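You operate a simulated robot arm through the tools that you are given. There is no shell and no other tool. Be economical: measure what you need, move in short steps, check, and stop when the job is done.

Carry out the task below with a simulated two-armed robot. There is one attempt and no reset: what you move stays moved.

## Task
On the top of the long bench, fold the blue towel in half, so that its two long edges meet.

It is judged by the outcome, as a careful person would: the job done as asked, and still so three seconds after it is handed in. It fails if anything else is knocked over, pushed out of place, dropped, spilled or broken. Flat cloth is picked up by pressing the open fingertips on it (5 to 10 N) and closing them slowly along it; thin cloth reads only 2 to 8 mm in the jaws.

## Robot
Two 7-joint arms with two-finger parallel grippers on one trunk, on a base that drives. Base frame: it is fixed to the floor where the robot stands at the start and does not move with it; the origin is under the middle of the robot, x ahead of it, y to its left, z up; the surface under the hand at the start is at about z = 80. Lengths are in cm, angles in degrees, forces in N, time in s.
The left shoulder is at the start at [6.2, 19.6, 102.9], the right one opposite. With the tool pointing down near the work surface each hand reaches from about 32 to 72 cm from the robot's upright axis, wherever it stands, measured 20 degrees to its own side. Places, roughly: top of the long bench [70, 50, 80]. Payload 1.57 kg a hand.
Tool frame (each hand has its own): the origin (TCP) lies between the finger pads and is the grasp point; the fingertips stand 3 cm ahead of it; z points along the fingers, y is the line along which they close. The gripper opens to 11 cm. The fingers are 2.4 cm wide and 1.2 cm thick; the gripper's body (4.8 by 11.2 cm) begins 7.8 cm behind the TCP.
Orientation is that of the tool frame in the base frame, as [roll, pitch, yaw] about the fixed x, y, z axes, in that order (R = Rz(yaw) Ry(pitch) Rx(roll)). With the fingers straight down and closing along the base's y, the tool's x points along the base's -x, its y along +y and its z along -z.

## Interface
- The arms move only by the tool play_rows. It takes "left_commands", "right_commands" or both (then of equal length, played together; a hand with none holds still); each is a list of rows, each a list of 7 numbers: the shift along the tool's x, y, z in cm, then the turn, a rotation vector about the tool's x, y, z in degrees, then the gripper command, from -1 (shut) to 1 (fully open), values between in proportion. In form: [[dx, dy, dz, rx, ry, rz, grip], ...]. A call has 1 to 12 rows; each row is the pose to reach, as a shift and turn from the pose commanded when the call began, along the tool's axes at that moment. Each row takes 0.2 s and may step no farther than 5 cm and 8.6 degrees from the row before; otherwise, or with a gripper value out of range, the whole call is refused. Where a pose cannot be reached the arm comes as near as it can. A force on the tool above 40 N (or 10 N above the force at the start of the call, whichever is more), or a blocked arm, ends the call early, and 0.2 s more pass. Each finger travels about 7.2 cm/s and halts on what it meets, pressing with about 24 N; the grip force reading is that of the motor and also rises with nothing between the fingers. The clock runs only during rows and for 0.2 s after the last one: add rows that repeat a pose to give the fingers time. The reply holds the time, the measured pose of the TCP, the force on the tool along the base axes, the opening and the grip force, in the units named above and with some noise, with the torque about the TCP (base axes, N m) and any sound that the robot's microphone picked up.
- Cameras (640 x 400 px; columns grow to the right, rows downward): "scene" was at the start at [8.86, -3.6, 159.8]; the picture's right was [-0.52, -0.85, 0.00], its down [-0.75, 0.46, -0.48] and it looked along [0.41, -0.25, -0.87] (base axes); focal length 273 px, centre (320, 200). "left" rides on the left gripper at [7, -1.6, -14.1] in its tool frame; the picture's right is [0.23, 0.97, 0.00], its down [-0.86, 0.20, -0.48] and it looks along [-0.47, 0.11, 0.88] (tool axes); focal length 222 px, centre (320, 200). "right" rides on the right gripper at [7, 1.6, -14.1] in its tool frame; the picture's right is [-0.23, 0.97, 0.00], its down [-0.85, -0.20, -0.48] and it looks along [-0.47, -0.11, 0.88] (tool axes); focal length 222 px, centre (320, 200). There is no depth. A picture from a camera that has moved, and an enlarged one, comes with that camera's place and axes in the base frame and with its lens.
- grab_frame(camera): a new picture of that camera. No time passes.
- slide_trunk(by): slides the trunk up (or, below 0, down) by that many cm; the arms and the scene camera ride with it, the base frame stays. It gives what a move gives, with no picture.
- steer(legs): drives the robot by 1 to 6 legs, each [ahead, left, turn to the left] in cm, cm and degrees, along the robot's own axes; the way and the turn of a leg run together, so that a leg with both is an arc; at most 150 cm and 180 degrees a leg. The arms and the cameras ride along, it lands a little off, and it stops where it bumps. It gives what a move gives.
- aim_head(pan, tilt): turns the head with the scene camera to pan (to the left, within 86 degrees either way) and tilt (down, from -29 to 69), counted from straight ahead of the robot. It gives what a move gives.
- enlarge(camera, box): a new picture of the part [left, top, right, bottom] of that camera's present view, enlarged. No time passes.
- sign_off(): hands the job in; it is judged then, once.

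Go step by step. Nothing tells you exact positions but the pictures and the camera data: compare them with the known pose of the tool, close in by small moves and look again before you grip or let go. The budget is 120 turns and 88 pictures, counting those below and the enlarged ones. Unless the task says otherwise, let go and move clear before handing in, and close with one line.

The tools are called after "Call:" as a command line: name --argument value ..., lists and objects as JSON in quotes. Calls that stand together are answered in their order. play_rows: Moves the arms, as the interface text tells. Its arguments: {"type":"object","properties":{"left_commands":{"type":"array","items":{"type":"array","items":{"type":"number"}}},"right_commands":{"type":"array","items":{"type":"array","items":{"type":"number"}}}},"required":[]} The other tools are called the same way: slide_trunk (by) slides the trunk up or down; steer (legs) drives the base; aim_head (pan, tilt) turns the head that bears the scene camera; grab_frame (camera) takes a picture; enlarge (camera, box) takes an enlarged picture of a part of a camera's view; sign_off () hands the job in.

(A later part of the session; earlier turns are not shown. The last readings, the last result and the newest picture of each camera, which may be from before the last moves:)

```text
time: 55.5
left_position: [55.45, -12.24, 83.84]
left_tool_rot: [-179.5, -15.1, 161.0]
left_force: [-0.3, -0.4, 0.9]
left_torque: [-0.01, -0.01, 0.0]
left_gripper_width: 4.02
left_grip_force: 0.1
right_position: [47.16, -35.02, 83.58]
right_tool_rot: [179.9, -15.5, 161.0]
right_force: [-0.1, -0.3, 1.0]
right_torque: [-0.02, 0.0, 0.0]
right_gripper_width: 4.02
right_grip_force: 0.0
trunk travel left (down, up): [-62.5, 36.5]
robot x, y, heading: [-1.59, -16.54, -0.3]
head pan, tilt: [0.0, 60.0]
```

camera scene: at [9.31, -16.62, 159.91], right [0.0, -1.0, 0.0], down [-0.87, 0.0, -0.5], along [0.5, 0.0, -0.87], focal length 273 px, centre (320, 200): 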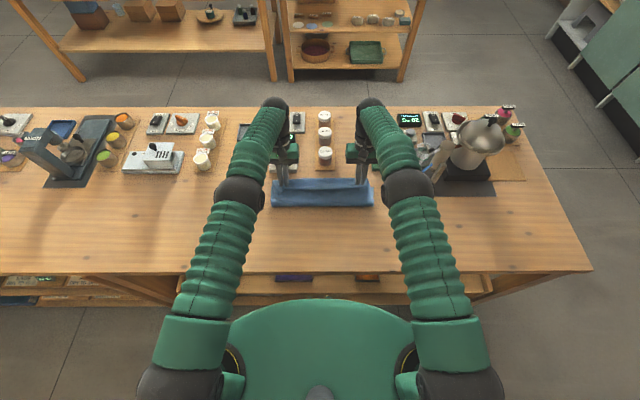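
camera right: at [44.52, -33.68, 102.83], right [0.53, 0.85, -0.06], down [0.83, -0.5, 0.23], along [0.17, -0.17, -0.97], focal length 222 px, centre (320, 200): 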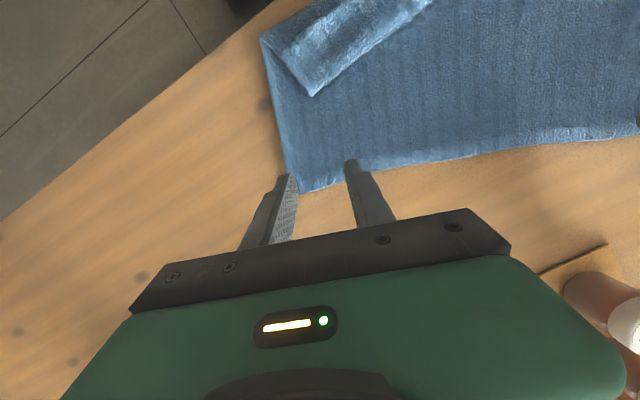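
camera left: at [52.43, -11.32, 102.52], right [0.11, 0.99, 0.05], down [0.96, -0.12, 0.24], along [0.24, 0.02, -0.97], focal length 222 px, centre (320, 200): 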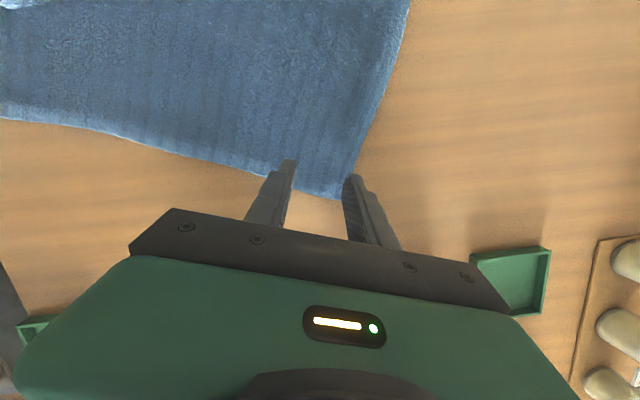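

Call:
play_rows --left_commands '[[-0.03, 0, 0.12, 0, 0, 0, -0.27], [-0.06, 0, 0.25, 0, 0, 0, -0.27], [-0.06, 0, 0.25, 0, 0, 0, -0.27]]' --right_commands '[[-0.03, 0, 0.1, 0, 0, 0, -0.27], [-0.05, 0, 0.2, 0, 0, 0, -0.27], [-0.05, 0, 0.2, 0, 0, 0, -0.27]]'

```text
time: 56.3
left_position: [55.32, -12.36, 83.53]
left_tool_rot: [-179.5, -15.0, 161.0]
left_force: [0.8, 0.9, 4.3]
left_torque: [0.09, -0.07, 0.01]
left_gripper_width: 4.01
left_grip_force: 0.1
right_position: [47.19, -34.96, 83.48]
right_tool_rot: [179.9, -15.3, 161.0]
right_force: [1.8, -1.1, 8.1]
right_torque: [-0.14, -0.04, 0.02]
right_gripper_width: 4.02
right_grip_force: 0.0
trunk travel left (down, up): [-62.5, 36.5]
robot x, y, heading: [-1.07, -16.24, -0.4]
head pan, tilt: [0.0, 60.0]
```

Contact is good. I'll add a touch on the left and close both slowly.

Call:
play_rows --left_commands '[[-0.02, 0, 0.07, 0, 0, 0, -0.27], [-0.02, 0, 0.07, 0, 0, 0, -0.36], [-0.02, 0, 0.07, 0, 0, 0, -0.45], [-0.02, 0, 0.07, 0, 0, 0, -0.54], [-0.02, 0, 0.07, 0, 0, 0, -0.63], [-0.02, 0, 0.07, 0, 0, 0, -0.72], [-0.02, 0, 0.07, 0, 0, 0, -0.81], [-0.02, 0, 0.07, 0, 0, 0, -0.9], [-0.02, 0, 0.07, 0, 0, 0, -1], [-0.02, 0, 0.07, 0, 0, 0, -1], [-0.02, 0, 0.07, 0, 0, 0, -1]]' --right_commands '[[0, 0, 0, 0, 0, 0, -0.27], [0, 0, 0, 0, 0, 0, -0.36], [0, 0, 0, 0, 0, 0, -0.45], [0, 0, 0, 0, 0, 0, -0.54], [0, 0, 0, 0, 0, 0, -0.63], [0, 0, 0, 0, 0, 0, -0.72], [0, 0, 0, 0, 0, 0, -0.81], [0, 0, 0, 0, 0, 0, -0.9], [0, 0, 0, 0, 0, 0, -1], [0, 0, 0, 0, 0, 0, -1], [0, 0, 0, 0, 0, 0, -1]]'

Call:
grab_frame --camera "left"

Call:
grab_frame --camera "right"

```text
time: 58.7
left_position: [55.2, -12.4, 83.41]
left_tool_rot: [-179.5, -14.8, 161.0]
left_force: [-0.9, -2.4, 21.4]
left_torque: [-0.11, -0.04, -0.05]
left_gripper_width: 0.51
left_grip_force: 23.5
right_position: [46.92, -34.86, 83.51]
right_tool_rot: [179.9, -15.4, 160.9]
right_force: [3.3, 3.0, 7.3]
right_torque: [0.13, -0.09, -0.05]
right_gripper_width: 0.31
right_grip_force: 23.9
trunk travel left (down, up): [-62.5, 36.5]
robot x, y, heading: [-1.04, -16.75, -0.2]
head pan, tilt: [0.0, 60.0]
```

```text
27 pictures are left
camera left: at [51.77, -12.74, 98.8], right [0.11, 0.99, 0.05], down [0.96, -0.12, 0.24], along [0.25, 0.02, -0.97], focal length 222 px, centre (320, 200)
```

left: 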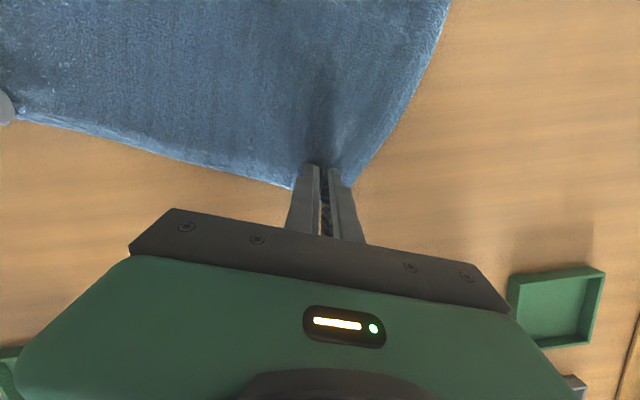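

```text
26 pictures are left
camera right: at [44.72, -32.58, 99.07], right [0.53, 0.85, -0.06], down [0.83, -0.5, 0.23], along [0.17, -0.17, -0.97], focal length 222 px, centre (320, 200)
```

right: 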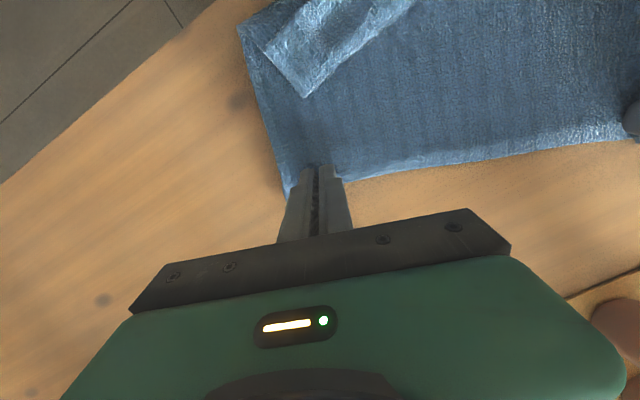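

Both far corners are held (5 mm and 3 mm). I'll lift them high and square them up so the towel hangs straight and its wrinkles fall out.

Call:
play_rows --left_commands '[[0.4, 0, -1.5, 0, 0, 0, -1], [1.6, 0.8, -3.5, 0.4, -2.5, -3.2, -1], [3.2, 1.6, -5.4, 0.8, -5, -6.4, -1], [4.9, 2.4, -7.3, 1.3, -7.4, -9.7, -1], [6.6, 3.1, -9.2, 1.7, -9.9, -12.9, -1], [8.3, 3.8, -11.2, 2.1, -12.4, -16.1, -1], [10, 4.5, -13.2, 2.54, -14.87, -19.3, -1], [11.67, 5.25, -15.1, 2.54, -14.87, -19.3, -1], [11.67, 5.25, -15.1, 2.54, -14.87, -19.3, -1]]' --right_commands '[[0.4, 0, -1.5, 0, 0, 0, -1], [0.8, 0.8, -3.7, 0.4, -2.5, -3.2, -1], [1.2, 1.6, -6, 0.8, -5, -6.4, -1], [1.6, 2.4, -8.3, 1.3, -7.4, -9.7, -1], [2, 3.2, -10.6, 1.7, -9.9, -12.9, -1], [2.4, 4, -12.9, 2.1, -12.4, -16.1, -1], [2.8, 4.8, -15.1, 2.54, -14.87, -19.3, -1], [3.22, 5.46, -17.26, 2.54, -14.87, -19.3, -1], [3.22, 5.46, -17.26, 2.54, -14.87, -19.3, -1]]'

Call:
grab_frame --camera "scene"

Call:
grab_frame --camera "right"

```text
time: 60.7
left_position: [50.26, -4.46, 100.61]
left_tool_rot: [-179.5, -0.2, -179.3]
left_force: [-0.2, 0.4, -0.8]
left_torque: [0.01, 0.02, -0.05]
left_gripper_width: 0.46
left_grip_force: 23.9
right_position: [50.3, -30.27, 100.8]
right_tool_rot: [179.9, -0.5, -179.7]
right_force: [-0.4, 0.2, 0.3]
right_torque: [0.01, 0.0, -0.01]
right_gripper_width: 0.0
right_grip_force: 21.5
trunk travel left (down, up): [-62.5, 36.5]
robot x, y, heading: [-0.99, -16.63, -0.3]
head pan, tilt: [0.0, 60.0]
```

```text
25 pictures are left
camera scene: at [8.99, -16.68, 159.88], right [0.0, -1.0, 0.0], down [-0.87, 0.0, -0.5], along [0.5, 0.0, -0.87], focal length 273 px, centre (320, 200)
```

scene: 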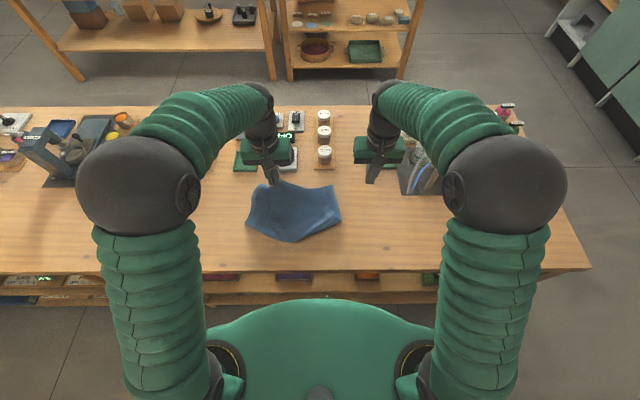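

```text
24 pictures are left
camera right: at [43.47, -28.88, 115.04], right [0.22, 0.97, 0.0], down [0.86, -0.2, 0.47], along [0.46, -0.1, -0.88], focal length 222 px, centre (320, 200)
```

right: 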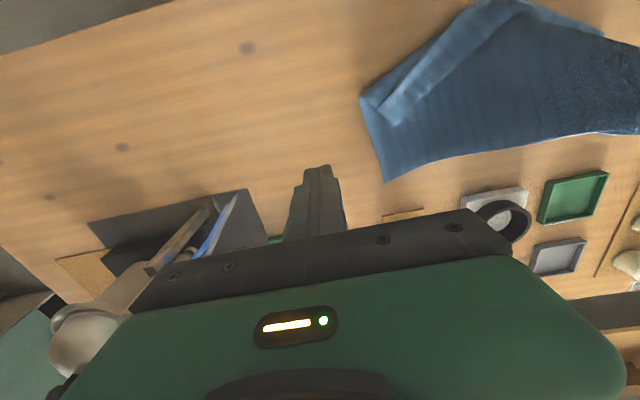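

The right corner slipped out, but the left hand still holds its corner. I'll lower the left hand as an anchor at the far side and bring the right hand over the loose far-right corner, near [60,-20].

Call:
play_rows --left_commands '[[-1.5, 0, 3, 0, 0, 0, -1], [-3.2, -0.3, 6, 0, 0, 0, -1], [-5, -0.6, 9, 0, 0, 0, -1], [-6.6, -0.9, 12, 0, 0, 0, -1], [-8, -1.2, 14.6, 0, 0, 0, -1], [-8.2, -1.5, 15.6, 0, 0, 0, -1], [-8.2, -1.5, 15.6, 0, 0, 0, -1]]' --right_commands '[[-1.2, 1.2, 0, 0, 0, 0, -0.6], [-2.4, 2.4, 2, 0, 0, 0, -0.27], [-3.6, 3.6, 4, 0, 0, 0, -0.27], [-4.8, 4.8, 6, 0, 0, 0, -0.27], [-6, 6, 8, 0, 0, 0, -0.27], [-6.7, 6.8, 8.8, 0, 0, 0, -0.27], [-6.7, 6.8, 8.8, 0, 0, 0, -0.27]]'

Call:
grab_frame --camera "right"

Call:
enlarge --camera "scene" --box '[220, 150, 412, 270]'

```text
time: 62.3
left_position: [58.49, -6.24, 85.03]
left_tool_rot: [-179.4, -0.1, -179.4]
left_force: [-0.4, -0.8, 0.3]
left_torque: [-0.02, 0.03, -0.08]
left_gripper_width: 0.44
left_grip_force: 23.9
right_position: [57.03, -23.21, 92.01]
right_tool_rot: [179.8, -0.5, -179.7]
right_force: [-0.4, 0.4, 0.2]
right_torque: [-0.01, -0.02, 0.02]
right_gripper_width: 4.05
right_grip_force: 0.1
trunk travel left (down, up): [-62.5, 36.5]
robot x, y, heading: [-1.09, -16.88, -0.1]
head pan, tilt: [0.0, 60.0]
```

```text
23 pictures are left
camera right: at [50.04, -21.79, 106.28], right [0.22, 0.97, 0.0], down [0.86, -0.2, 0.47], along [0.46, -0.1, -0.88], focal length 222 px, centre (320, 200)
```

right: 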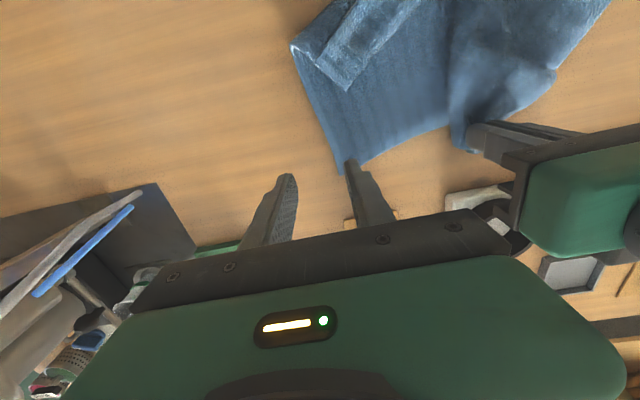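

```text
3.33 times, centred on (316, 210) of scene
camera zoom: at [8.97, -16.67, 159.89], right [0.0, -1.0, 0.0], down [-0.87, 0.0, -0.5], along [0.5, 0.0, -0.87], focal length 909 px, centre (333, 167)
```

zoom: 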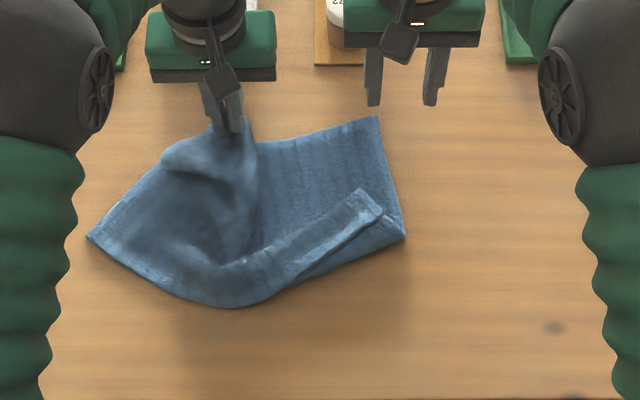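

The far-right corner is free at [60.5,-21.3]. I'll move the left hand 5 cm outward for room and bring the right hand over that corner for a deeper, upright grip.

Call:
play_rows --left_commands '[[0, 1.5, 0, 0, 0, 0, -1], [0, 3, 0, 0, 0, 0, -1], [0, 5, 0, 0, 0, 0, -1], [0, 5, 0, 0, 0, 0, -1], [0, 5, 0, 0, 0, 0, -1]]' --right_commands '[[0, 0, 0, 0, 0, 0, -0.27], [-0.5, 1.5, 0, 0, 0, -5, -0.27], [-1.2, 3.2, 2, 0, 0, -9.8, -0.27], [-1.67, 4.6, 5.5, 0, 0, -9.8, -0.27], [-1.67, 4.6, 5.5, 0, 0, -9.8, -0.27]]'

Call:
grab_frame --camera "right"

```text
time: 63.5
left_position: [58.11, -1.22, 85.0]
left_tool_rot: [-179.5, -0.1, -179.5]
left_force: [0.0, -0.2, 0.5]
left_torque: [0.0, -0.03, -0.04]
left_gripper_width: 0.44
left_grip_force: 24.2
right_position: [58.76, -18.65, 86.54]
right_tool_rot: [179.7, -0.4, -169.9]
right_force: [0.6, 0.2, -0.5]
right_torque: [0.05, -0.01, 0.02]
right_gripper_width: 4.03
right_grip_force: 0.0
trunk travel left (down, up): [-62.5, 36.5]
robot x, y, heading: [-1.11, -16.34, -0.3]
head pan, tilt: [0.0, 60.0]
```

```text
21 pictures are left
camera right: at [51.71, -18.46, 100.85], right [0.05, 1.0, 0.0], down [0.88, -0.05, 0.47], along [0.47, -0.02, -0.88], focal length 222 px, centre (320, 200)
```

right: 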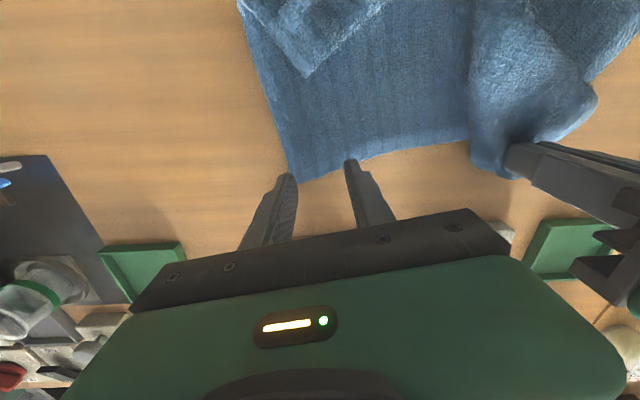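

The corner sits just at the outer finger, so I'll shift 0.8 cm inward and lower to contact.

Call:
play_rows --right_commands '[[0.3, 0.8, 1, 0, 0, 0, -0.27], [0.3, 0.8, 2, 0, 0, 0, -0.27], [0.3, 0.8, 2.9, 0, 0, 0, -0.27], [0.3, 0.8, 3.1, 0, 0, 0, -0.27], [0.3, 0.8, 3.1, 0, 0, 0, -0.27]]'

```text
time: 64.7
left_position: [58.14, -1.21, 85.01]
left_tool_rot: [-179.4, 0.0, -179.4]
left_force: [0.0, -0.5, -0.4]
left_torque: [0.01, 0.0, -0.06]
left_gripper_width: 0.47
left_grip_force: 23.8
right_position: [58.33, -17.97, 83.55]
right_tool_rot: [179.7, -0.3, -170.0]
right_force: [-0.5, 0.9, 1.3]
right_torque: [0.02, 0.01, 0.0]
right_gripper_width: 4.02
right_grip_force: 0.0
trunk travel left (down, up): [-62.5, 36.5]
robot x, y, heading: [-1.29, -16.53, -0.2]
head pan, tilt: [0.0, 60.0]
```

Call:
play_rows --right_commands '[[0, 0, 0.12, 0, 0, 0, -0.27], [0, 0, 0.24, 0, 0, 0, -0.27], [0, 0, 0.24, 0, 0, 0, -0.36], [0, 0, 0.24, 0, 0, 0, -0.45], [0, 0, 0.24, 0, 0, 0, -0.54], [0, 0, 0.24, 0, 0, 0, -0.63], [0, 0, 0.24, 0, 0, 0, -0.72], [0, 0, 0.24, 0, 0, 0, -0.81], [0, 0, 0.24, 0, 0, 0, -0.9], [0, 0, 0.24, 0, 0, 0, -1], [0, 0, 0.24, 0, 0, 0, -1], [0, 0, 0.24, 0, 0, 0, -1]]'

```text
time: 67.3
left_position: [58.19, -1.23, 85.07]
left_tool_rot: [-179.5, -0.1, -179.6]
left_force: [-0.4, 0.2, -0.5]
left_torque: [-0.01, -0.03, -0.05]
left_gripper_width: 0.45
left_grip_force: 24.0
right_position: [58.2, -18.0, 83.35]
right_tool_rot: [179.7, -0.3, -169.9]
right_force: [1.0, -1.0, 12.4]
right_torque: [-0.03, -0.04, -0.03]
right_gripper_width: 0.46
right_grip_force: 24.0
trunk travel left (down, up): [-62.5, 36.5]
robot x, y, heading: [-1.03, -16.51, -0.2]
head pan, tilt: [0.0, 60.0]
```

Both far corners are held firmly again (about 4.5 mm each). I'll lift and spread them gradually, then raise the trunk so the towel hangs free and straight.

Call:
play_rows --left_commands '[[0.3, 0, -1.5, 0, 0, 0, -1], [0.6, -0.4, -3, 0, 0, 0, -1], [1.2, -0.9, -4.5, 0, 0, 0, -1], [1.8, -1.4, -6, 0, 0, 0, -1], [2.4, -1.9, -7.5, 0, 0, 0, -1], [2.8, -2.4, -9, 0, 0, 0, -1], [3.2, -2.8, -10, 0, 0, 0, -1], [3.2, -2.8, -10, 0, 0, 0, -1]]' --right_commands '[[0, 0, -2, 0, 0, 0, -1], [0.8, -1, -4, 0, 0, 2, -1], [1.6, -2.5, -6, 0, 0, 4, -1], [2.5, -4, -8, 0, 0, 6, -1], [3.4, -5.8, -9.5, 0, 0, 8, -1], [4.2, -7.6, -10.8, 0, 0, 9.8, -1], [5.1, -9.4, -11.6, 0, 0, 9.8, -1], [5.1, -9.8, -11.6, 0, 0, 9.8, -1]]'

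Call:
slide_trunk --by 18

Call:
grab_frame --camera "scene"

```text
time: 69.1
left_position: [54.94, -4.43, 95.06]
left_tool_rot: [-179.1, -0.2, -179.7]
left_force: [-0.1, -24.2, 0.1]
left_torque: [-0.8, 0.06, -0.2]
left_gripper_width: 0.62
left_grip_force: 24.6
right_position: [54.97, -28.5, 94.93]
right_tool_rot: [179.4, -0.5, -179.6]
right_force: [1.0, 24.1, 0.0]
right_torque: [0.8, -0.03, -0.06]
right_gripper_width: 0.57
right_grip_force: 24.2
trunk travel left (down, up): [-62.5, 36.5]
robot x, y, heading: [-1.4, -16.68, -0.2]
head pan, tilt: [0.0, 60.0]
```

```text
time: 71.1
left_position: [54.94, -4.33, 113.02]
left_tool_rot: [-179.2, -0.3, -179.5]
left_force: [-1.5, -26.7, 0.6]
left_torque: [-0.89, 0.03, -0.17]
left_gripper_width: 0.63
left_grip_force: 24.2
right_position: [55.11, -28.44, 112.96]
right_tool_rot: [179.4, -0.6, -179.7]
right_force: [-0.3, 27.9, -0.9]
right_torque: [0.89, -0.03, -0.11]
right_gripper_width: 0.56
right_grip_force: 23.4
trunk travel left (down, up): [-80.5, 18.5]
robot x, y, heading: [-1.35, -16.69, -0.5]
head pan, tilt: [0.0, 60.0]
```

```text
20 pictures are left
camera scene: at [9.03, -16.67, 177.88], right [0.0, -1.0, 0.0], down [-0.87, 0.0, -0.5], along [0.5, 0.0, -0.87], focal length 273 px, centre (320, 200)
```

scene: 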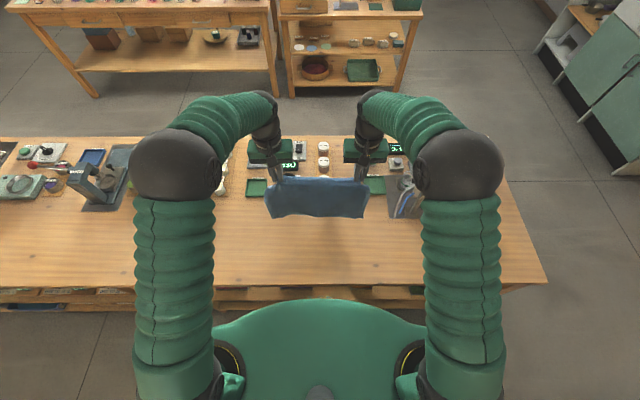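

The towel now hangs free from both hands, a bit too taut. I'll relax the tension slightly, back up 5 cm and check how it hangs.

Call:
play_rows --left_commands '[[0, -0.3, 0, 0, 0, 0, -1], [0, -0.6, 0, 0, 0, 0, -1], [0, -0.6, 0, 0, 0, 0, -1]]' --right_commands '[[0, 0.3, 0, 0, 0, 0, -1], [0, 0.6, 0, 0, 0, 0, -1], [0, 0.6, 0, 0, 0, 0, -1]]'

Call:
steer --legs '[[-5, 0, 0]]'

Call:
enlarge --camera "scene" --box '[240, 160, 400, 260]'

```text
time: 71.9
left_position: [54.98, -4.65, 113.06]
left_tool_rot: [-179.5, -0.2, -179.5]
left_force: [-0.5, -17.1, -0.1]
left_torque: [-0.53, 0.02, -0.11]
left_gripper_width: 0.54
left_grip_force: 24.4
right_position: [55.0, -28.18, 112.85]
right_tool_rot: [179.9, -0.5, -179.7]
right_force: [0.8, 17.4, -0.4]
right_torque: [0.52, -0.02, -0.07]
right_gripper_width: 0.54
right_grip_force: 24.1
trunk travel left (down, up): [-80.5, 18.5]
robot x, y, heading: [-1.16, -16.57, -0.2]
head pan, tilt: [0.0, 60.0]
```

```text
time: 72.9
left_position: [50.76, -4.69, 112.33]
left_tool_rot: [-179.5, -0.9, -179.4]
left_force: [-0.4, -15.1, -0.8]
left_torque: [-0.52, 0.06, -0.08]
left_gripper_width: 0.5
left_grip_force: 24.0
right_position: [51.16, -28.04, 112.25]
right_tool_rot: [179.7, -1.2, -179.7]
right_force: [1.1, 15.7, -0.7]
right_torque: [0.5, 0.01, 0.01]
right_gripper_width: 0.5
right_grip_force: 23.7
trunk travel left (down, up): [-80.5, 18.5]
robot x, y, heading: [-6.33, -16.57, -0.2]
head pan, tilt: [0.0, 60.0]
```

```text
4.00 times, centred on (320, 210) of scene
camera zoom: at [5.64, -16.67, 177.76], right [0.0, -1.0, 0.0], down [-0.87, 0.0, -0.49], along [0.49, 0.0, -0.87], focal length 1091 px, centre (320, 160)
```

zoom: 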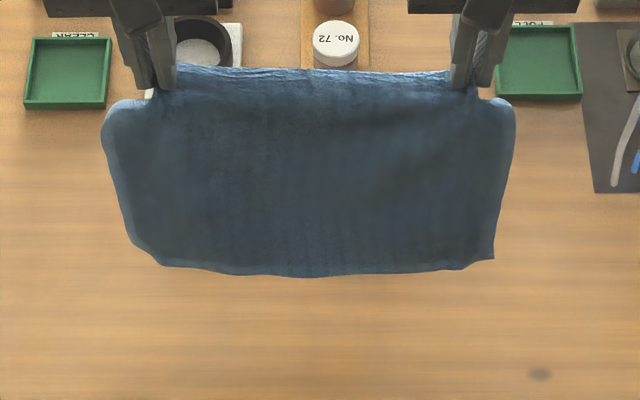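

The towel hangs flat and straight. I'll raise the hands a little and lower the trunk so that its bottom edge just touches the bench near x≈50.

Call:
play_rows --left_commands '[[0, 0, -2, 0, 0, 0, -1], [0, 0, -4, 0, 0, 0, -1], [0, 0, -6, 0, 0, 0, -1], [0, 0, -8, 0, 0, 0, -1], [0, 0, -8, 0, 0, 0, -1]]' --right_commands '[[0, 0, -2, 0, 0, 0, -1], [0, 0, -4, 0, 0, 0, -1], [0, 0, -6, 0, 0, 0, -1], [0, 0, -8, 0, 0, 0, -1], [0, 0, -8, 0, 0, 0, -1]]'

Call:
slide_trunk --by -14

Call:
enlarge --camera "scene" --box '[240, 130, 400, 230]'

```text
time: 74.1
left_position: [49.64, -4.66, 121.0]
left_tool_rot: [-179.3, -0.1, -179.5]
left_force: [0.6, -16.4, -0.5]
left_torque: [-0.48, 0.03, -0.11]
left_gripper_width: 0.51
left_grip_force: 23.9
right_position: [49.81, -28.16, 120.97]
right_tool_rot: [179.7, -0.4, -179.7]
right_force: [0.5, 17.2, -0.4]
right_torque: [0.54, -0.01, -0.02]
right_gripper_width: 0.49
right_grip_force: 23.8
trunk travel left (down, up): [-80.5, 18.5]
robot x, y, heading: [-6.5, -16.91, -0.1]
head pan, tilt: [0.0, 60.0]
```

```text
time: 75.7
left_position: [49.72, -4.74, 107.05]
left_tool_rot: [-179.4, 0.0, -179.5]
left_force: [-0.2, -17.8, -0.8]
left_torque: [-0.57, 0.01, -0.13]
left_gripper_width: 0.53
left_grip_force: 24.5
right_position: [49.72, -28.18, 107.05]
right_tool_rot: [179.7, -0.4, -179.6]
right_force: [-0.3, 17.5, -1.0]
right_torque: [0.57, -0.05, -0.01]
right_gripper_width: 0.51
right_grip_force: 23.6
trunk travel left (down, up): [-66.5, 32.5]
robot x, y, heading: [-6.1, -16.41, -0.2]
head pan, tilt: [0.0, 60.0]
```

```text
4.00 times, centred on (320, 180) of scene
camera zoom: at [3.77, -16.65, 163.9], right [0.0, -1.0, 0.0], down [-0.87, 0.0, -0.5], along [0.5, 0.0, -0.87], focal length 1091 px, centre (320, 280)
```

zoom: 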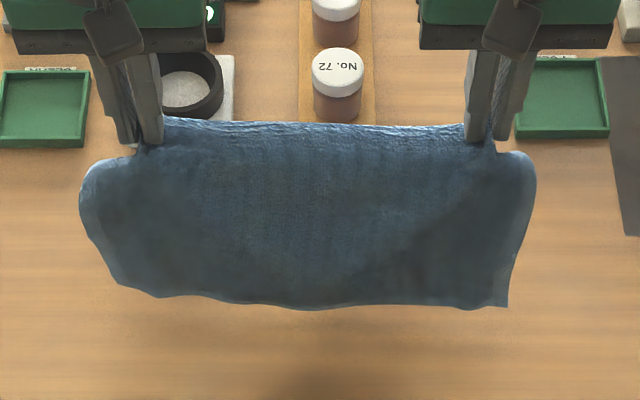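

The bottom edge touches at x≈50. I'll now move the hands forward and down so the lower half lies away from the robot.

Call:
play_rows --left_commands '[[-0.9, 0, 0.9, 0, 0, 0, -1], [-1.8, 0, 1.8, 0, 0, 0, -1], [-2.9, 0, 2.8, 0, 0, 0, -1], [-4, 0, 3.8, 0, 0, 0, -1], [-5.1, 0, 4.8, 0, 0, 0, -1], [-6.2, 0, 5.8, 0, 0, 0, -1], [-7.3, 0, 6.8, 0, 0, 0, -1], [-8.3, 0, 7.8, 0, 0, 0, -1], [-9.3, 0, 8.8, 0, 0, 0, -1], [-10.2, 0, 9.8, 0, 0, 0, -1], [-11.8, 0, 11.5, 0, 0, 0, -1], [-11.8, 0, 11.5, 0, 0, 0, -1]]' --right_commands '[[-0.9, 0, 0.9, 0, 0, 0, -1], [-1.8, 0, 1.8, 0, 0, 0, -1], [-2.9, 0, 2.8, 0, 0, 0, -1], [-4, 0, 3.8, 0, 0, 0, -1], [-5.1, 0, 4.8, 0, 0, 0, -1], [-6.2, 0, 5.8, 0, 0, 0, -1], [-7.3, 0, 6.8, 0, 0, 0, -1], [-8.3, 0, 7.8, 0, 0, 0, -1], [-9.3, 0, 8.8, 0, 0, 0, -1], [-10.2, 0, 9.8, 0, 0, 0, -1], [-11.8, 0, 11.5, 0, 0, 0, -1], [-11.8, 0, 11.5, 0, 0, 0, -1]]'

Call:
enlarge --camera "scene" --box '[240, 130, 400, 230]'

```text
time: 78.3
left_position: [61.49, -4.66, 95.55]
left_tool_rot: [-179.4, 0.0, -179.5]
left_force: [-0.6, -18.0, -0.2]
left_torque: [-0.6, 0.01, -0.13]
left_gripper_width: 0.52
left_grip_force: 24.0
right_position: [61.46, -28.15, 95.7]
right_tool_rot: [179.8, -0.4, -179.7]
right_force: [0.2, 17.8, 0.3]
right_torque: [0.56, -0.02, -0.06]
right_gripper_width: 0.49
right_grip_force: 24.7
trunk travel left (down, up): [-66.5, 32.5]
robot x, y, heading: [-5.98, -16.63, -0.1]
head pan, tilt: [0.0, 60.0]
```

```text
4.00 times, centred on (320, 180) of scene
camera zoom: at [3.87, -16.67, 163.89], right [0.0, -1.0, 0.0], down [-0.87, 0.0, -0.5], along [0.5, 0.0, -0.87], focal length 1091 px, centre (320, 280)
```

zoom: 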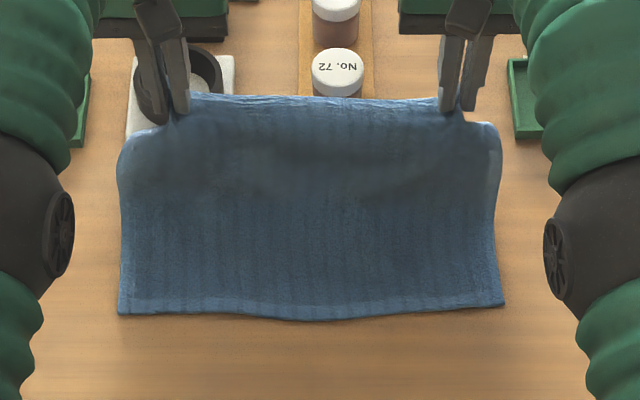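

The lower half is laid neatly, with the near edge at x≈49. I'll ease forward and down a touch to lay more of it, then bring the held edge back over the top by driving back.

Call:
play_rows --left_commands '[[-1, 0, 1.5, 0, 0, 0, -1], [-1.8, 0, 3, 0, 0, 0, -1], [-1.8, 0, 3, 0, 0, 0, -1], [-1.2, 0, 2, 0, 0, 0, -1], [-0.3, 0, 1.3, 0, 0, 0, -1]]' --right_commands '[[-1, 0, 1.5, 0, 0, 0, -1], [-1.8, 0, 3, 0, 0, 0, -1], [-1.8, 0, 3, 0, 0, 0, -1], [-1.2, 0, 2, 0, 0, 0, -1], [-0.3, 0, 1.3, 0, 0, 0, -1]]'

Call:
steer --legs '[[-6, 0, 0]]'

Call:
play_rows --left_commands '[[0, 0, 0, 0, -6, 0, -1], [0, 0, 0.4, 0, -12, 0, -1], [0, 0, 0.8, 0, -18, 0, -1], [0, 0, 1.2, 0, -24, 0, -1], [0, 0, 1.6, 0, -30, 0, -1], [0, 0, 2, 0, -36, 0, -1], [0, 0, 2.4, 0, -40, 0, -1], [0, 0, 2.4, 0, -40, 0, -1]]' --right_commands '[[0, 0, 0, 0, -6, 0, -1], [0, 0, 0.4, 0, -12, 0, -1], [0, 0, 0.8, 0, -18, 0, -1], [0, 0, 1.2, 0, -24, 0, -1], [0, 0, 1.6, 0, -30, 0, -1], [0, 0, 2, 0, -36, 0, -1], [0, 0, 2.4, 0, -40, 0, -1], [0, 0, 2.4, 0, -40, 0, -1]]'

Call:
enlarge --camera "scene" --box '[240, 120, 400, 220]'

```text
time: 79.5
left_position: [61.96, -4.75, 94.25]
left_tool_rot: [-179.5, 0.0, -179.6]
left_force: [-1.3, -16.4, 0.4]
left_torque: [-0.51, 0.06, -0.09]
left_gripper_width: 0.51
left_grip_force: 24.3
left hand out of reach, approached as far as the arm can: row 1, 2, 3, 4
right_position: [61.63, -27.94, 94.15]
right_tool_rot: [179.6, -0.5, -179.7]
right_force: [2.2, 15.1, 0.5]
right_torque: [0.46, -0.05, -0.01]
right_gripper_width: 0.51
right_grip_force: 24.4
right hand out of reach, approached as far as the arm can: row 1, 2, 3, 4, 5
trunk travel left (down, up): [-66.5, 32.5]
robot x, y, heading: [-6.26, -16.91, -0.5]
head pan, tilt: [0.0, 60.0]
```

```text
time: 80.5
left_position: [56.38, -4.62, 93.81]
left_tool_rot: [-179.5, -0.4, -179.5]
left_force: [-0.9, -15.7, 0.3]
left_torque: [-0.48, 0.09, -0.1]
left_gripper_width: 0.52
left_grip_force: 24.4
right_position: [56.03, -27.99, 93.69]
right_tool_rot: [179.6, -0.7, -179.6]
right_force: [1.4, 13.5, 0.6]
right_torque: [0.46, 0.01, -0.01]
right_gripper_width: 0.5
right_grip_force: 24.4
trunk travel left (down, up): [-66.5, 32.5]
robot x, y, heading: [-12.33, -16.46, -0.2]
head pan, tilt: [0.0, 60.0]
```

```text
time: 82.1
left_position: [70.11, -7.36, 90.73]
left_tool_rot: [-178.8, 39.2, -179.0]
left_force: [-6.9, -8.5, 1.2]
left_torque: [-0.19, 0.11, -0.3]
left_gripper_width: 0.37
left_grip_force: 24.6
left hand out of reach, approached as far as the arm can: row 1, 2, 3, 4, 5, 6, 7, 8
right_position: [55.41, -27.12, 92.31]
right_tool_rot: [179.0, 40.2, -179.6]
right_force: [7.5, 8.3, -0.3]
right_torque: [0.18, -0.11, 0.23]
right_gripper_width: 0.45
right_grip_force: 24.0
trunk travel left (down, up): [-66.5, 32.5]
robot x, y, heading: [-12.56, -16.3, -0.3]
head pan, tilt: [0.0, 60.0]
stopped in row 8 (right hand): the force on the tool passed its limit at 40 N (the readings are from after the stop); the commanded pose is now the measured one
```

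```text
4.00 times, centred on (320, 170) of scene
camera zoom: at [-2.13, -16.61, 163.88], right [0.0, -1.0, 0.0], down [-0.87, 0.0, -0.5], along [0.5, 0.0, -0.87], focal length 1091 px, centre (320, 320)
```

zoom: 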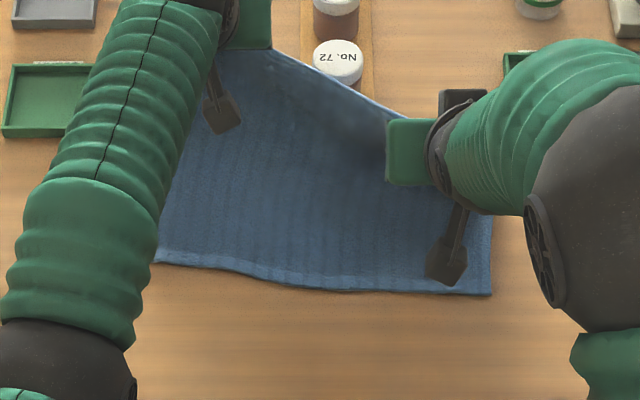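

The left arm over-extended to x≈70 while tilting. I'll raise it a little and bring it straight back level with the right hand.

Call:
play_rows --left_commands '[[-1.3, 0, -1.5, 0, 0, 0, -1], [0.76, 0.6, -3.83, 0, 0, 0, -1], [3.09, 1.2, -5.7, 0, 0, 0, -1], [5.42, 1.8, -7.6, 0, 0, 0, -1], [7.94, 2.4, -9.26, 0, 0, 0, -1], [10.34, 2.6, -10.4, 0, 0, 0, -1], [10.34, 2.6, -10.4, 0, 0, 0, -1]]'

Call:
enlarge --camera "scene" --box '[224, 110, 416, 230]'

```text
time: 83.7
left_position: [70.23, -7.42, 91.72]
left_tool_rot: [-178.9, 39.6, -179.0]
left_force: [-8.8, -11.2, 0.5]
left_torque: [-0.28, 0.18, -0.37]
left_gripper_width: 0.37
left_grip_force: 23.4
left hand out of reach, approached as far as the arm can: row 2, 3, 4, 5, 6, 7
right_position: [55.37, -27.28, 92.08]
right_tool_rot: [179.2, 39.9, -179.8]
right_force: [9.1, 12.1, -0.8]
right_torque: [0.29, -0.18, 0.32]
right_gripper_width: 0.47
right_grip_force: 23.9
trunk travel left (down, up): [-66.5, 32.5]
robot x, y, heading: [-12.34, -16.67, -0.2]
head pan, tilt: [0.0, 60.0]
```

```text
3.33 times, centred on (320, 170) of scene
camera zoom: at [-2.16, -16.62, 163.89], right [0.0, -1.0, 0.0], down [-0.87, 0.0, -0.5], along [0.5, 0.0, -0.87], focal length 909 px, centre (320, 300)
```

zoom: 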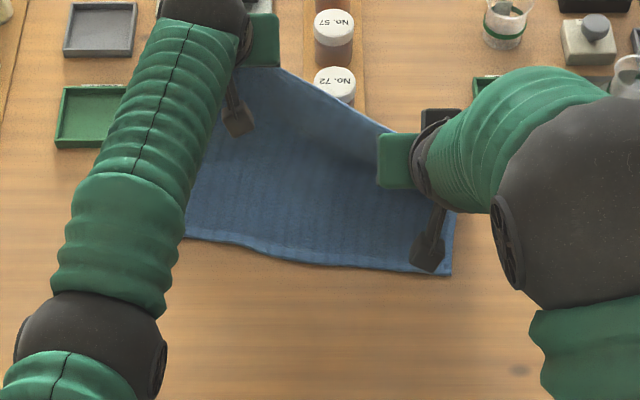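

The left arm seems stuck because of the tilt itself. I'll undo the left tilt while retracting, back along the way it came.

Call:
play_rows --left_commands '[[1.3, 0.4, -1.5, 0, 6, 0, -1], [2.7, 0.8, -3, 0, 12, 0, -1], [4, 1.2, -4.5, 0, 18, 0, -1], [5.4, 1.6, -6, 0, 24, 0, -1], [6.8, 2, -7.5, 0, 30, 0, -1], [8.1, 2.4, -9, 0, 35, 0, -1], [9.4, 2.8, -10.3, 0, 39.4, 0, -1], [9.4, 2.8, -10.3, 0, 39.4, 0, -1]]'

```text
time: 85.5
left_position: [56.03, -3.99, 93.45]
left_tool_rot: [-179.2, 0.0, -179.7]
left_force: [0.0, -2.4, -0.8]
left_torque: [-0.06, -0.03, 0.03]
left_gripper_width: 0.35
left_grip_force: 23.9
left hand out of reach, approached as far as the arm can: row 5, 6
right_position: [55.27, -27.18, 92.13]
right_tool_rot: [179.2, 40.0, -179.8]
right_force: [0.4, 1.5, 0.3]
right_torque: [0.05, 0.01, 0.08]
right_gripper_width: 0.41
right_grip_force: 24.3
trunk travel left (down, up): [-66.5, 32.5]
robot x, y, heading: [-12.16, -16.29, -0.4]
head pan, tilt: [0.0, 60.0]
```

Recovered: the left hand is back at x≈56 and still holding. I'll bring both hands' grip points level at x≈53 and look.

Call:
play_rows --left_commands '[[1.5, 0, 1, 0, 0, 0, -1], [3, -0.2, 2.5, 0, 0, 0, -1], [3, -0.2, 2.5, 0, 0, 0, -1]]' --right_commands '[[2.2, 0, -0.7, 0, 0, 0, -1], [4.37, -0.2, -1.32, 0, 0, 0, -1], [4.37, -0.2, -1.32, 0, 0, 0, -1]]'

Call:
enlarge --camera "scene" --box '[240, 120, 400, 220]'

```text
time: 86.3
left_position: [55.63, -4.66, 90.9]
left_tool_rot: [-179.3, 0.0, -179.7]
left_force: [-0.2, -0.7, 0.4]
left_torque: [-0.04, -0.02, 0.05]
left_gripper_width: 0.35
left_grip_force: 24.1
left hand out of reach, approached as far as the arm can: row 1, 2, 3
right_position: [51.33, -27.51, 90.31]
right_tool_rot: [179.3, 40.0, -179.7]
right_force: [-0.7, 0.8, 0.7]
right_torque: [0.03, -0.01, 0.01]
right_gripper_width: 0.41
right_grip_force: 24.2
trunk travel left (down, up): [-66.5, 32.5]
robot x, y, heading: [-12.51, -16.44, -0.0]
head pan, tilt: [0.0, 60.0]
```

```text
4.00 times, centred on (320, 170) of scene
camera zoom: at [-2.15, -16.6, 163.88], right [0.0, -1.0, 0.0], down [-0.87, 0.0, -0.5], along [0.5, 0.0, -0.87], focal length 1091 px, centre (320, 320)
```

zoom: 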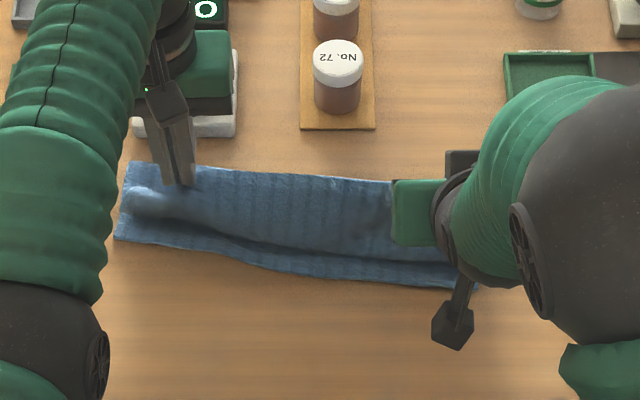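

Call:
grab_frame --camera "left"

Call:
grab_frame --camera "right"

```text
13 pictures are left
camera left: at [48.75, -6.09, 104.92], right [-0.23, 0.97, -0.01], down [0.85, 0.21, 0.47], along [0.46, 0.1, -0.88], focal length 222 px, centre (320, 200)
```

left: 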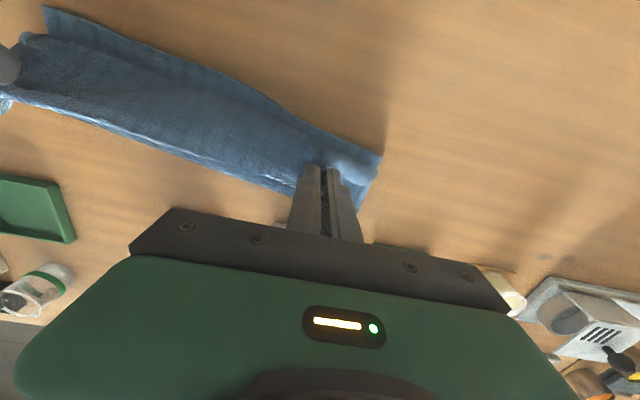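

```text
12 pictures are left
camera right: at [36.87, -26.3, 96.72], right [0.16, 0.97, 0.16], down [0.35, -0.2, 0.91], along [0.92, -0.09, -0.37], focal length 222 px, centre (320, 200)
```

right: 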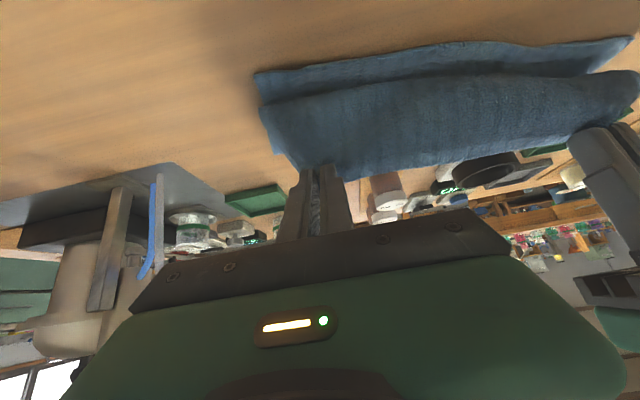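

Both hands still hold their corners. The lower layer lies rotated about 8.6°: near edge from [54.5,2] to [49.3,-32]. The left arm is near its stretch limit, so I'll test whether it can retract when lifted a bit.

Call:
play_rows --left_commands '[[0, 0.5, -1.5, 0, 0, 0, -1], [0, 1, -3, 0, 0, 4, -1], [0.8, 1, -3, 0, 0, 8, -1], [1.6, 1, -3, 0, 0, 8, -1], [2.4, 0.5, -2.5, 0, 0, 8, -1], [3.2, 0, -2, 0, 0, 4, -1], [3.2, 0, -2, 0, 0, 0, -1], [3.2, 0, -2, 0, 0, 0, -1]]'

```text
time: 88.1
left_position: [55.59, -4.97, 93.09]
left_tool_rot: [-179.3, -0.1, -179.6]
left_force: [0.5, 0.3, -0.1]
left_torque: [0.01, 0.0, -0.02]
left_gripper_width: 0.34
left_grip_force: 24.4
left hand out of reach, approached as far as the arm can: row 3, 4, 5, 6, 7, 8
right_position: [51.41, -27.64, 90.29]
right_tool_rot: [179.2, 39.9, -179.7]
right_force: [0.1, -0.1, -0.1]
right_torque: [0.0, -0.01, 0.0]
right_gripper_width: 0.42
right_grip_force: 24.1
trunk travel left (down, up): [-66.5, 32.5]
robot x, y, heading: [-12.77, -16.74, -0.2]
head pan, tilt: [0.0, 60.0]
```

The left arm can't retract in this posture, but its corner is already about where it should land. I'll lower both edges, tilt the right hand further, and release just above the lower layer.

Call:
play_rows --left_commands '[[0, 0, 2, 0, 0, 0, -1], [0, 0, 4, 0, 0, 0, -1], [0, 0, 5.5, 0, 0, 0, -1], [0, 0, 6.3, 0, 0, 0, -1], [0, 0, 6.3, 0, 0, 0, -1], [0, 0, 6.3, 0, 0, 0, -0.3], [0, 0, 6.3, 0, 0, 0, -0.3], [0, 0, 4, 0, 0, 0, -0.3], [0, 0, 0, 0, 0, 0, -0.3], [0, 0, -4, 0, 0, 0, -0.3]]' --right_commands '[[1.5, 0, 0.6, 0, -7, 0, -1], [3, 0, 1.3, 0, -14, 0, -1], [4.3, 0, 2, 0, -20, 0, -1], [5.3, 0, 2.4, 0, -20, 0, -1], [5.3, 0, 2.4, 0, -20, 0, -1], [5.3, 0, 2.4, 0, -20, 0, -0.3], [5.3, 0, 2.4, 0, -20, 0, -0.3], [4.3, 0, 0.5, 0, -20, 0, -0.3], [2.3, 0, -3, 0, -20, 0, -0.3], [0, 0, -5, 0, -20, 0, -0.3]]'

Call:
enlarge --camera "scene" --box '[240, 120, 400, 220]'

```text
time: 90.3
left_position: [55.43, -5.23, 96.66]
left_tool_rot: [-179.3, 0.0, -179.6]
left_force: [0.8, 0.0, -0.1]
left_torque: [0.04, -0.02, 0.01]
left_gripper_width: 3.86
left_grip_force: 0.1
right_position: [48.4, -27.86, 93.99]
right_tool_rot: [178.8, 60.1, 179.7]
right_force: [-0.4, 0.4, 0.1]
right_torque: [0.02, 0.01, 0.02]
right_gripper_width: 3.81
right_grip_force: 0.2
trunk travel left (down, up): [-66.5, 32.5]
robot x, y, heading: [-12.63, -16.29, -0.3]
head pan, tilt: [0.0, 60.0]
```

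```text
4.00 times, centred on (320, 170) of scene
camera zoom: at [-2.37, -16.68, 163.89], right [0.0, -1.0, 0.0], down [-0.87, 0.0, -0.5], along [0.5, 0.0, -0.87], focal length 1091 px, centre (320, 320)
```

zoom: 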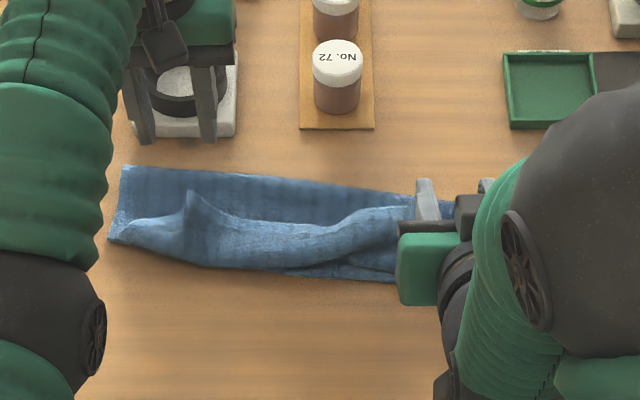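

Released. The top edge is standing up, curled forward. I'll draw both hands back out of the way to see, also trying to unlock the left arm.

Call:
play_rows --left_commands '[[3, 1, -2, 0, 0, 0, -0.3], [6, 2.5, -4, 0, 0, 0, -0.3], [9, 4, -6, 0, 0, 0, -0.3], [12, 5, -7, 0, 0, 0, -0.3], [15, 6, -7, 0, 0, 0, -0.3], [18, 7, -7, 0, 0, 0, -0.3], [18, 7, -7, 0, 0, 0, -0.3]]' --right_commands '[[-1, -1, -3, 0, 5, 0, -0.3], [-2, -2, -6, 0, 10, 0, -0.3], [-2, -3, -9, 0, 15, 0, -0.3], [-2, -4, -12, 0, 20, 0, -0.3], [-2, -5, -12, 0, 25, 0, -0.3], [-2, -5, -12, 0, 25, 0, -0.3], [-2, -5, -12, 0, 25, 0, -0.3]]'

Call:
enlarge --camera "scene" --box '[240, 120, 400, 220]'

```text
time: 91.9
left_position: [54.07, 0.02, 107.3]
left_tool_rot: [-179.3, 0.1, -179.7]
left_force: [0.3, 0.2, 0.3]
left_torque: [0.0, -0.01, 0.0]
left_gripper_width: 3.83
left_grip_force: 0.1
left hand out of reach, approached as far as the arm can: row 1, 2, 3, 4, 5, 6, 7
right_position: [38.49, -32.87, 102.27]
right_tool_rot: [179.3, 34.9, -179.6]
right_force: [0.0, 0.1, -0.4]
right_torque: [-0.02, 0.0, 0.03]
right_gripper_width: 3.83
right_grip_force: 0.0
trunk travel left (down, up): [-66.5, 32.5]
robot x, y, heading: [-12.35, -16.72, -0.2]
head pan, tilt: [0.0, 60.0]
```

```text
4.00 times, centred on (320, 170) of scene
camera zoom: at [-2.33, -16.59, 163.9], right [0.0, -1.0, 0.0], down [-0.87, 0.0, -0.5], along [0.5, 0.0, -0.87], focal length 1091 px, centre (320, 320)
```

zoom: 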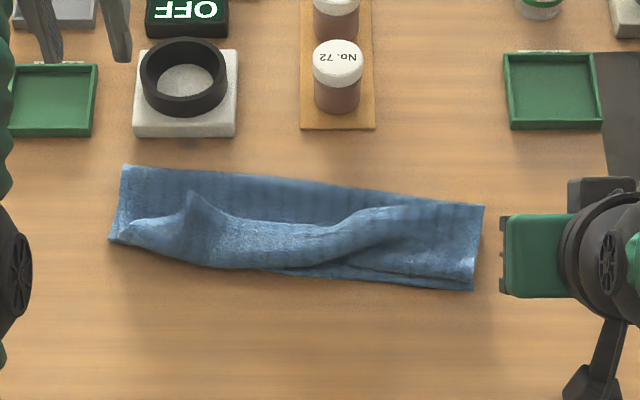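

The fold now lies at the far side, but it is uneven and curled. A better method is to hold the two ends of the fold line so that both halves hang from it. First I need to unlock the left arm, so I'll try a sideways-then-back motion.

Call:
play_rows --left_commands '[[0, -2.5, -0.5, 0, 0, 0, -0.3], [0, -5, -1, 0, 0, 0, -0.3], [0.5, -7.5, -1.5, 0, 0, 0, -0.3], [2, -10, -2, 0, 0, 0, -0.3], [4.5, -10, -2, 0, 0, 0, -0.3], [7, -9, -1, 0, 0, 0, -0.3], [9.5, -8, 0, 0, 0, 0, -0.3], [11, -7, 2, 0, 0, 0, -0.3], [11, -6, 4, 0, 0, 0, -0.3], [11, -6, 4, 0, 0, 0, -0.3]]'

```text
time: 94.1
left_position: [53.63, -7.84, 105.93]
left_tool_rot: [-179.3, 0.0, -179.6]
left_force: [-0.3, 0.9, 0.4]
left_torque: [0.01, -0.01, 0.02]
left_gripper_width: 3.85
left_grip_force: 0.1
left hand out of reach, approached as far as the arm can: row 3, 4, 5, 6, 7, 8, 9, 10
right_position: [38.51, -32.99, 102.19]
right_tool_rot: [179.4, 35.1, -179.6]
right_force: [-0.1, 0.3, 0.1]
right_torque: [0.0, -0.02, 0.02]
right_gripper_width: 3.85
right_grip_force: 0.0
trunk travel left (down, up): [-66.5, 32.5]
robot x, y, heading: [-12.2, -16.73, -0.0]
head pan, tilt: [0.0, 60.0]
```

Call:
play_rows --left_commands '[[0, 2, 2, 0, 0, 0, -0.3], [0, 4, 5, 0, 0, 0, -0.3], [0, 6, 8, 0, 0, 0, -0.3], [0, 8, 11, 0, 0, 0, -0.3], [1, 9, 14, 0, 0, 0, -0.3], [3, 10, 14, 0, 0, 0, -0.3], [6, 10, 14, 0, 0, 0, -0.3], [9, 10, 13, 0, 0, 0, -0.3], [11, 10, 11, 0, 0, 0, -0.3], [11, 10, 9, 0, 0, 0, -0.3]]'

```text
time: 96.3
left_position: [55.98, 1.51, 95.2]
left_tool_rot: [-179.2, 0.0, -179.6]
left_force: [-0.7, 0.1, 0.3]
left_torque: [0.02, 0.01, 0.01]
left_gripper_width: 3.83
left_grip_force: 0.1
left hand out of reach, approached as far as the arm can: row 1, 2, 3, 4, 5, 6, 7, 8, 9, 10
right_position: [38.5, -33.12, 102.14]
right_tool_rot: [179.4, 35.0, -179.6]
right_force: [-0.3, -0.4, 0.3]
right_torque: [0.02, -0.02, 0.01]
right_gripper_width: 3.84
right_grip_force: 0.1
trunk travel left (down, up): [-66.5, 32.5]
robot x, y, heading: [-12.01, -16.61, -0.2]
head pan, tilt: [0.0, 60.0]
```

Call:
play_rows --left_commands '[[-0.3, 2, -4, 0, 0, 0, -0.3], [0, 5, -8, 0, 0, 0, -0.3], [0.5, 8, -12, 0, 0, 0, -0.3], [0.5, 6, -9, 0, 0, 0, -0.3], [0.5, 3, -6, 0, 0, 0, -0.3], [0.5, 0, -3, 0, 0, 0, -0.3], [0.8, -3, 0, 0, 0, 0, -0.3], [2, -6, 2, 0, 0, 0, -0.3], [5, -7, 2, 0, 0, 0, -0.3], [8, -7, 1, 0, 0, 0, -0.3], [11, -7, 0, 0, 0, 0, -0.3], [11, -7, 0, 0, 0, 0, -0.3]]'

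```text
refused: row 3 steps farther than a row can; nothing moved
```

Call:
play_rows --left_commands '[[-0.3, 2, -4, 0, 0, 0, -0.3], [0, 4, -8, 0, 0, 0, -0.3], [0.5, 6, -12, 0, 0, 0, -0.3], [0.5, 4, -8, 0, 0, 0, -0.3], [0.5, 1, -5, 0, 0, 0, -0.3], [0.5, -2, -2, 0, 0, 0, -0.3], [0.8, -5, 1, 0, 0, 0, -0.3], [2, -7, 2, 0, 0, 0, -0.3], [5, -7, 2, 0, 0, 0, -0.3], [8, -7, 1, 0, 0, 0, -0.3], [11, -7, 0, 0, 0, 0, -0.3], [11, -7, 0, 0, 0, 0, -0.3]]'

```text
time: 98.9
left_position: [44.62, -5.14, 95.36]
left_tool_rot: [-179.2, 0.0, -179.6]
left_force: [0.3, -0.1, -0.1]
left_torque: [0.0, 0.01, -0.03]
left_gripper_width: 3.83
left_grip_force: 0.0
left hand out of reach, approached as far as the arm can: row 3
right_position: [38.71, -33.1, 102.05]
right_tool_rot: [179.2, 35.0, -179.7]
right_force: [0.4, -0.5, -0.3]
right_torque: [-0.02, 0.0, 0.05]
right_gripper_width: 3.84
right_grip_force: 0.1
trunk travel left (down, up): [-66.5, 32.5]
robot x, y, heading: [-12.26, -16.6, -0.1]
head pan, tilt: [0.0, 60.0]
```

The left arm is free again. Next I'll drive forward and turn both hands a quarter turn, so the jaws close across the fold line, ready to pinch its two ends at about [62.9,2.3] and [58.2,-32].

Call:
play_rows --left_commands '[[0, 0, 0, 0, 0, 8.15, -0.27], [0, 0, 0, 0, 0, 16.3, -0.27], [0, 0, 0, 0, 0, 24.45, -0.27], [0, 0, 0, 0, 0, 32.6, -0.27], [0, 0, 0, 0, 0, 40.75, -0.27], [0, 0, 0, 0, 0, 48.9, -0.27], [0, 0, 0, 0, 0, 57, -0.27], [0, 0, 0, 0, 0, 65.2, -0.27], [0, 0, 0, 0, 0, 73.3, -0.27], [0, 0, 0, 0, 0, 81.5, -0.27], [0, 0, 0, 0, 0, 89.6, -0.27], [0, 0, 0, 0, 0, 97.8, -0.27]]' --right_commands '[[0, 0, 0, 0, 7, 0, -0.27], [0, 0, 0, 0, 14, 0, -0.27], [0, 0, 0, 0, 21, 0, -0.27], [0, 0, 0, 0, 28, 0, -0.27], [0, 0, 0, 0, 35, 0, -0.27], [0, 0, 0, 0, 35, 0, -0.27], [0, 0, 0, 0, 35, 0, -0.27], [0, 0, 0, 0, 35, 0, -0.27], [0, 0, 0, 0, 35, 0, -0.27], [0, 0, 0, 0, 35, 0, -0.27], [0, 0, 0, 0, 35, 0, -0.27], [0, 0, 0, 0, 35, 0, -0.27]]'

Call:
steer --legs '[[11.5, 0, 0]]'

```text
time: 101.5
left_position: [44.55, -5.28, 95.48]
left_tool_rot: [179.7, 0.9, 82.3]
left_force: [0.5, 0.2, 1.0]
left_torque: [0.01, 0.01, 0.0]
left_gripper_width: 4.01
left_grip_force: 0.1
right_position: [38.61, -32.82, 102.07]
right_tool_rot: [179.3, -0.1, -179.2]
right_force: [0.0, 0.1, 0.7]
right_torque: [0.06, 0.0, -0.01]
right_gripper_width: 4.02
right_grip_force: 0.1
trunk travel left (down, up): [-66.5, 32.5]
robot x, y, heading: [-12.6, -16.25, -0.1]
head pan, tilt: [0.0, 60.0]
```

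```text
time: 102.8
left_position: [55.78, -5.46, 95.48]
left_tool_rot: [179.8, 0.8, 82.4]
left_force: [0.5, 0.1, -0.2]
left_torque: [0.05, -0.01, 0.01]
left_gripper_width: 4.01
left_grip_force: 0.0
right_position: [49.84, -32.98, 101.96]
right_tool_rot: [179.5, 0.0, -179.3]
right_force: [-0.1, 0.1, 0.7]
right_torque: [-0.02, 0.01, -0.02]
right_gripper_width: 4.02
right_grip_force: 0.2
trunk travel left (down, up): [-66.5, 32.5]
robot x, y, heading: [-0.99, -16.72, -0.2]
head pan, tilt: [0.0, 60.0]
```

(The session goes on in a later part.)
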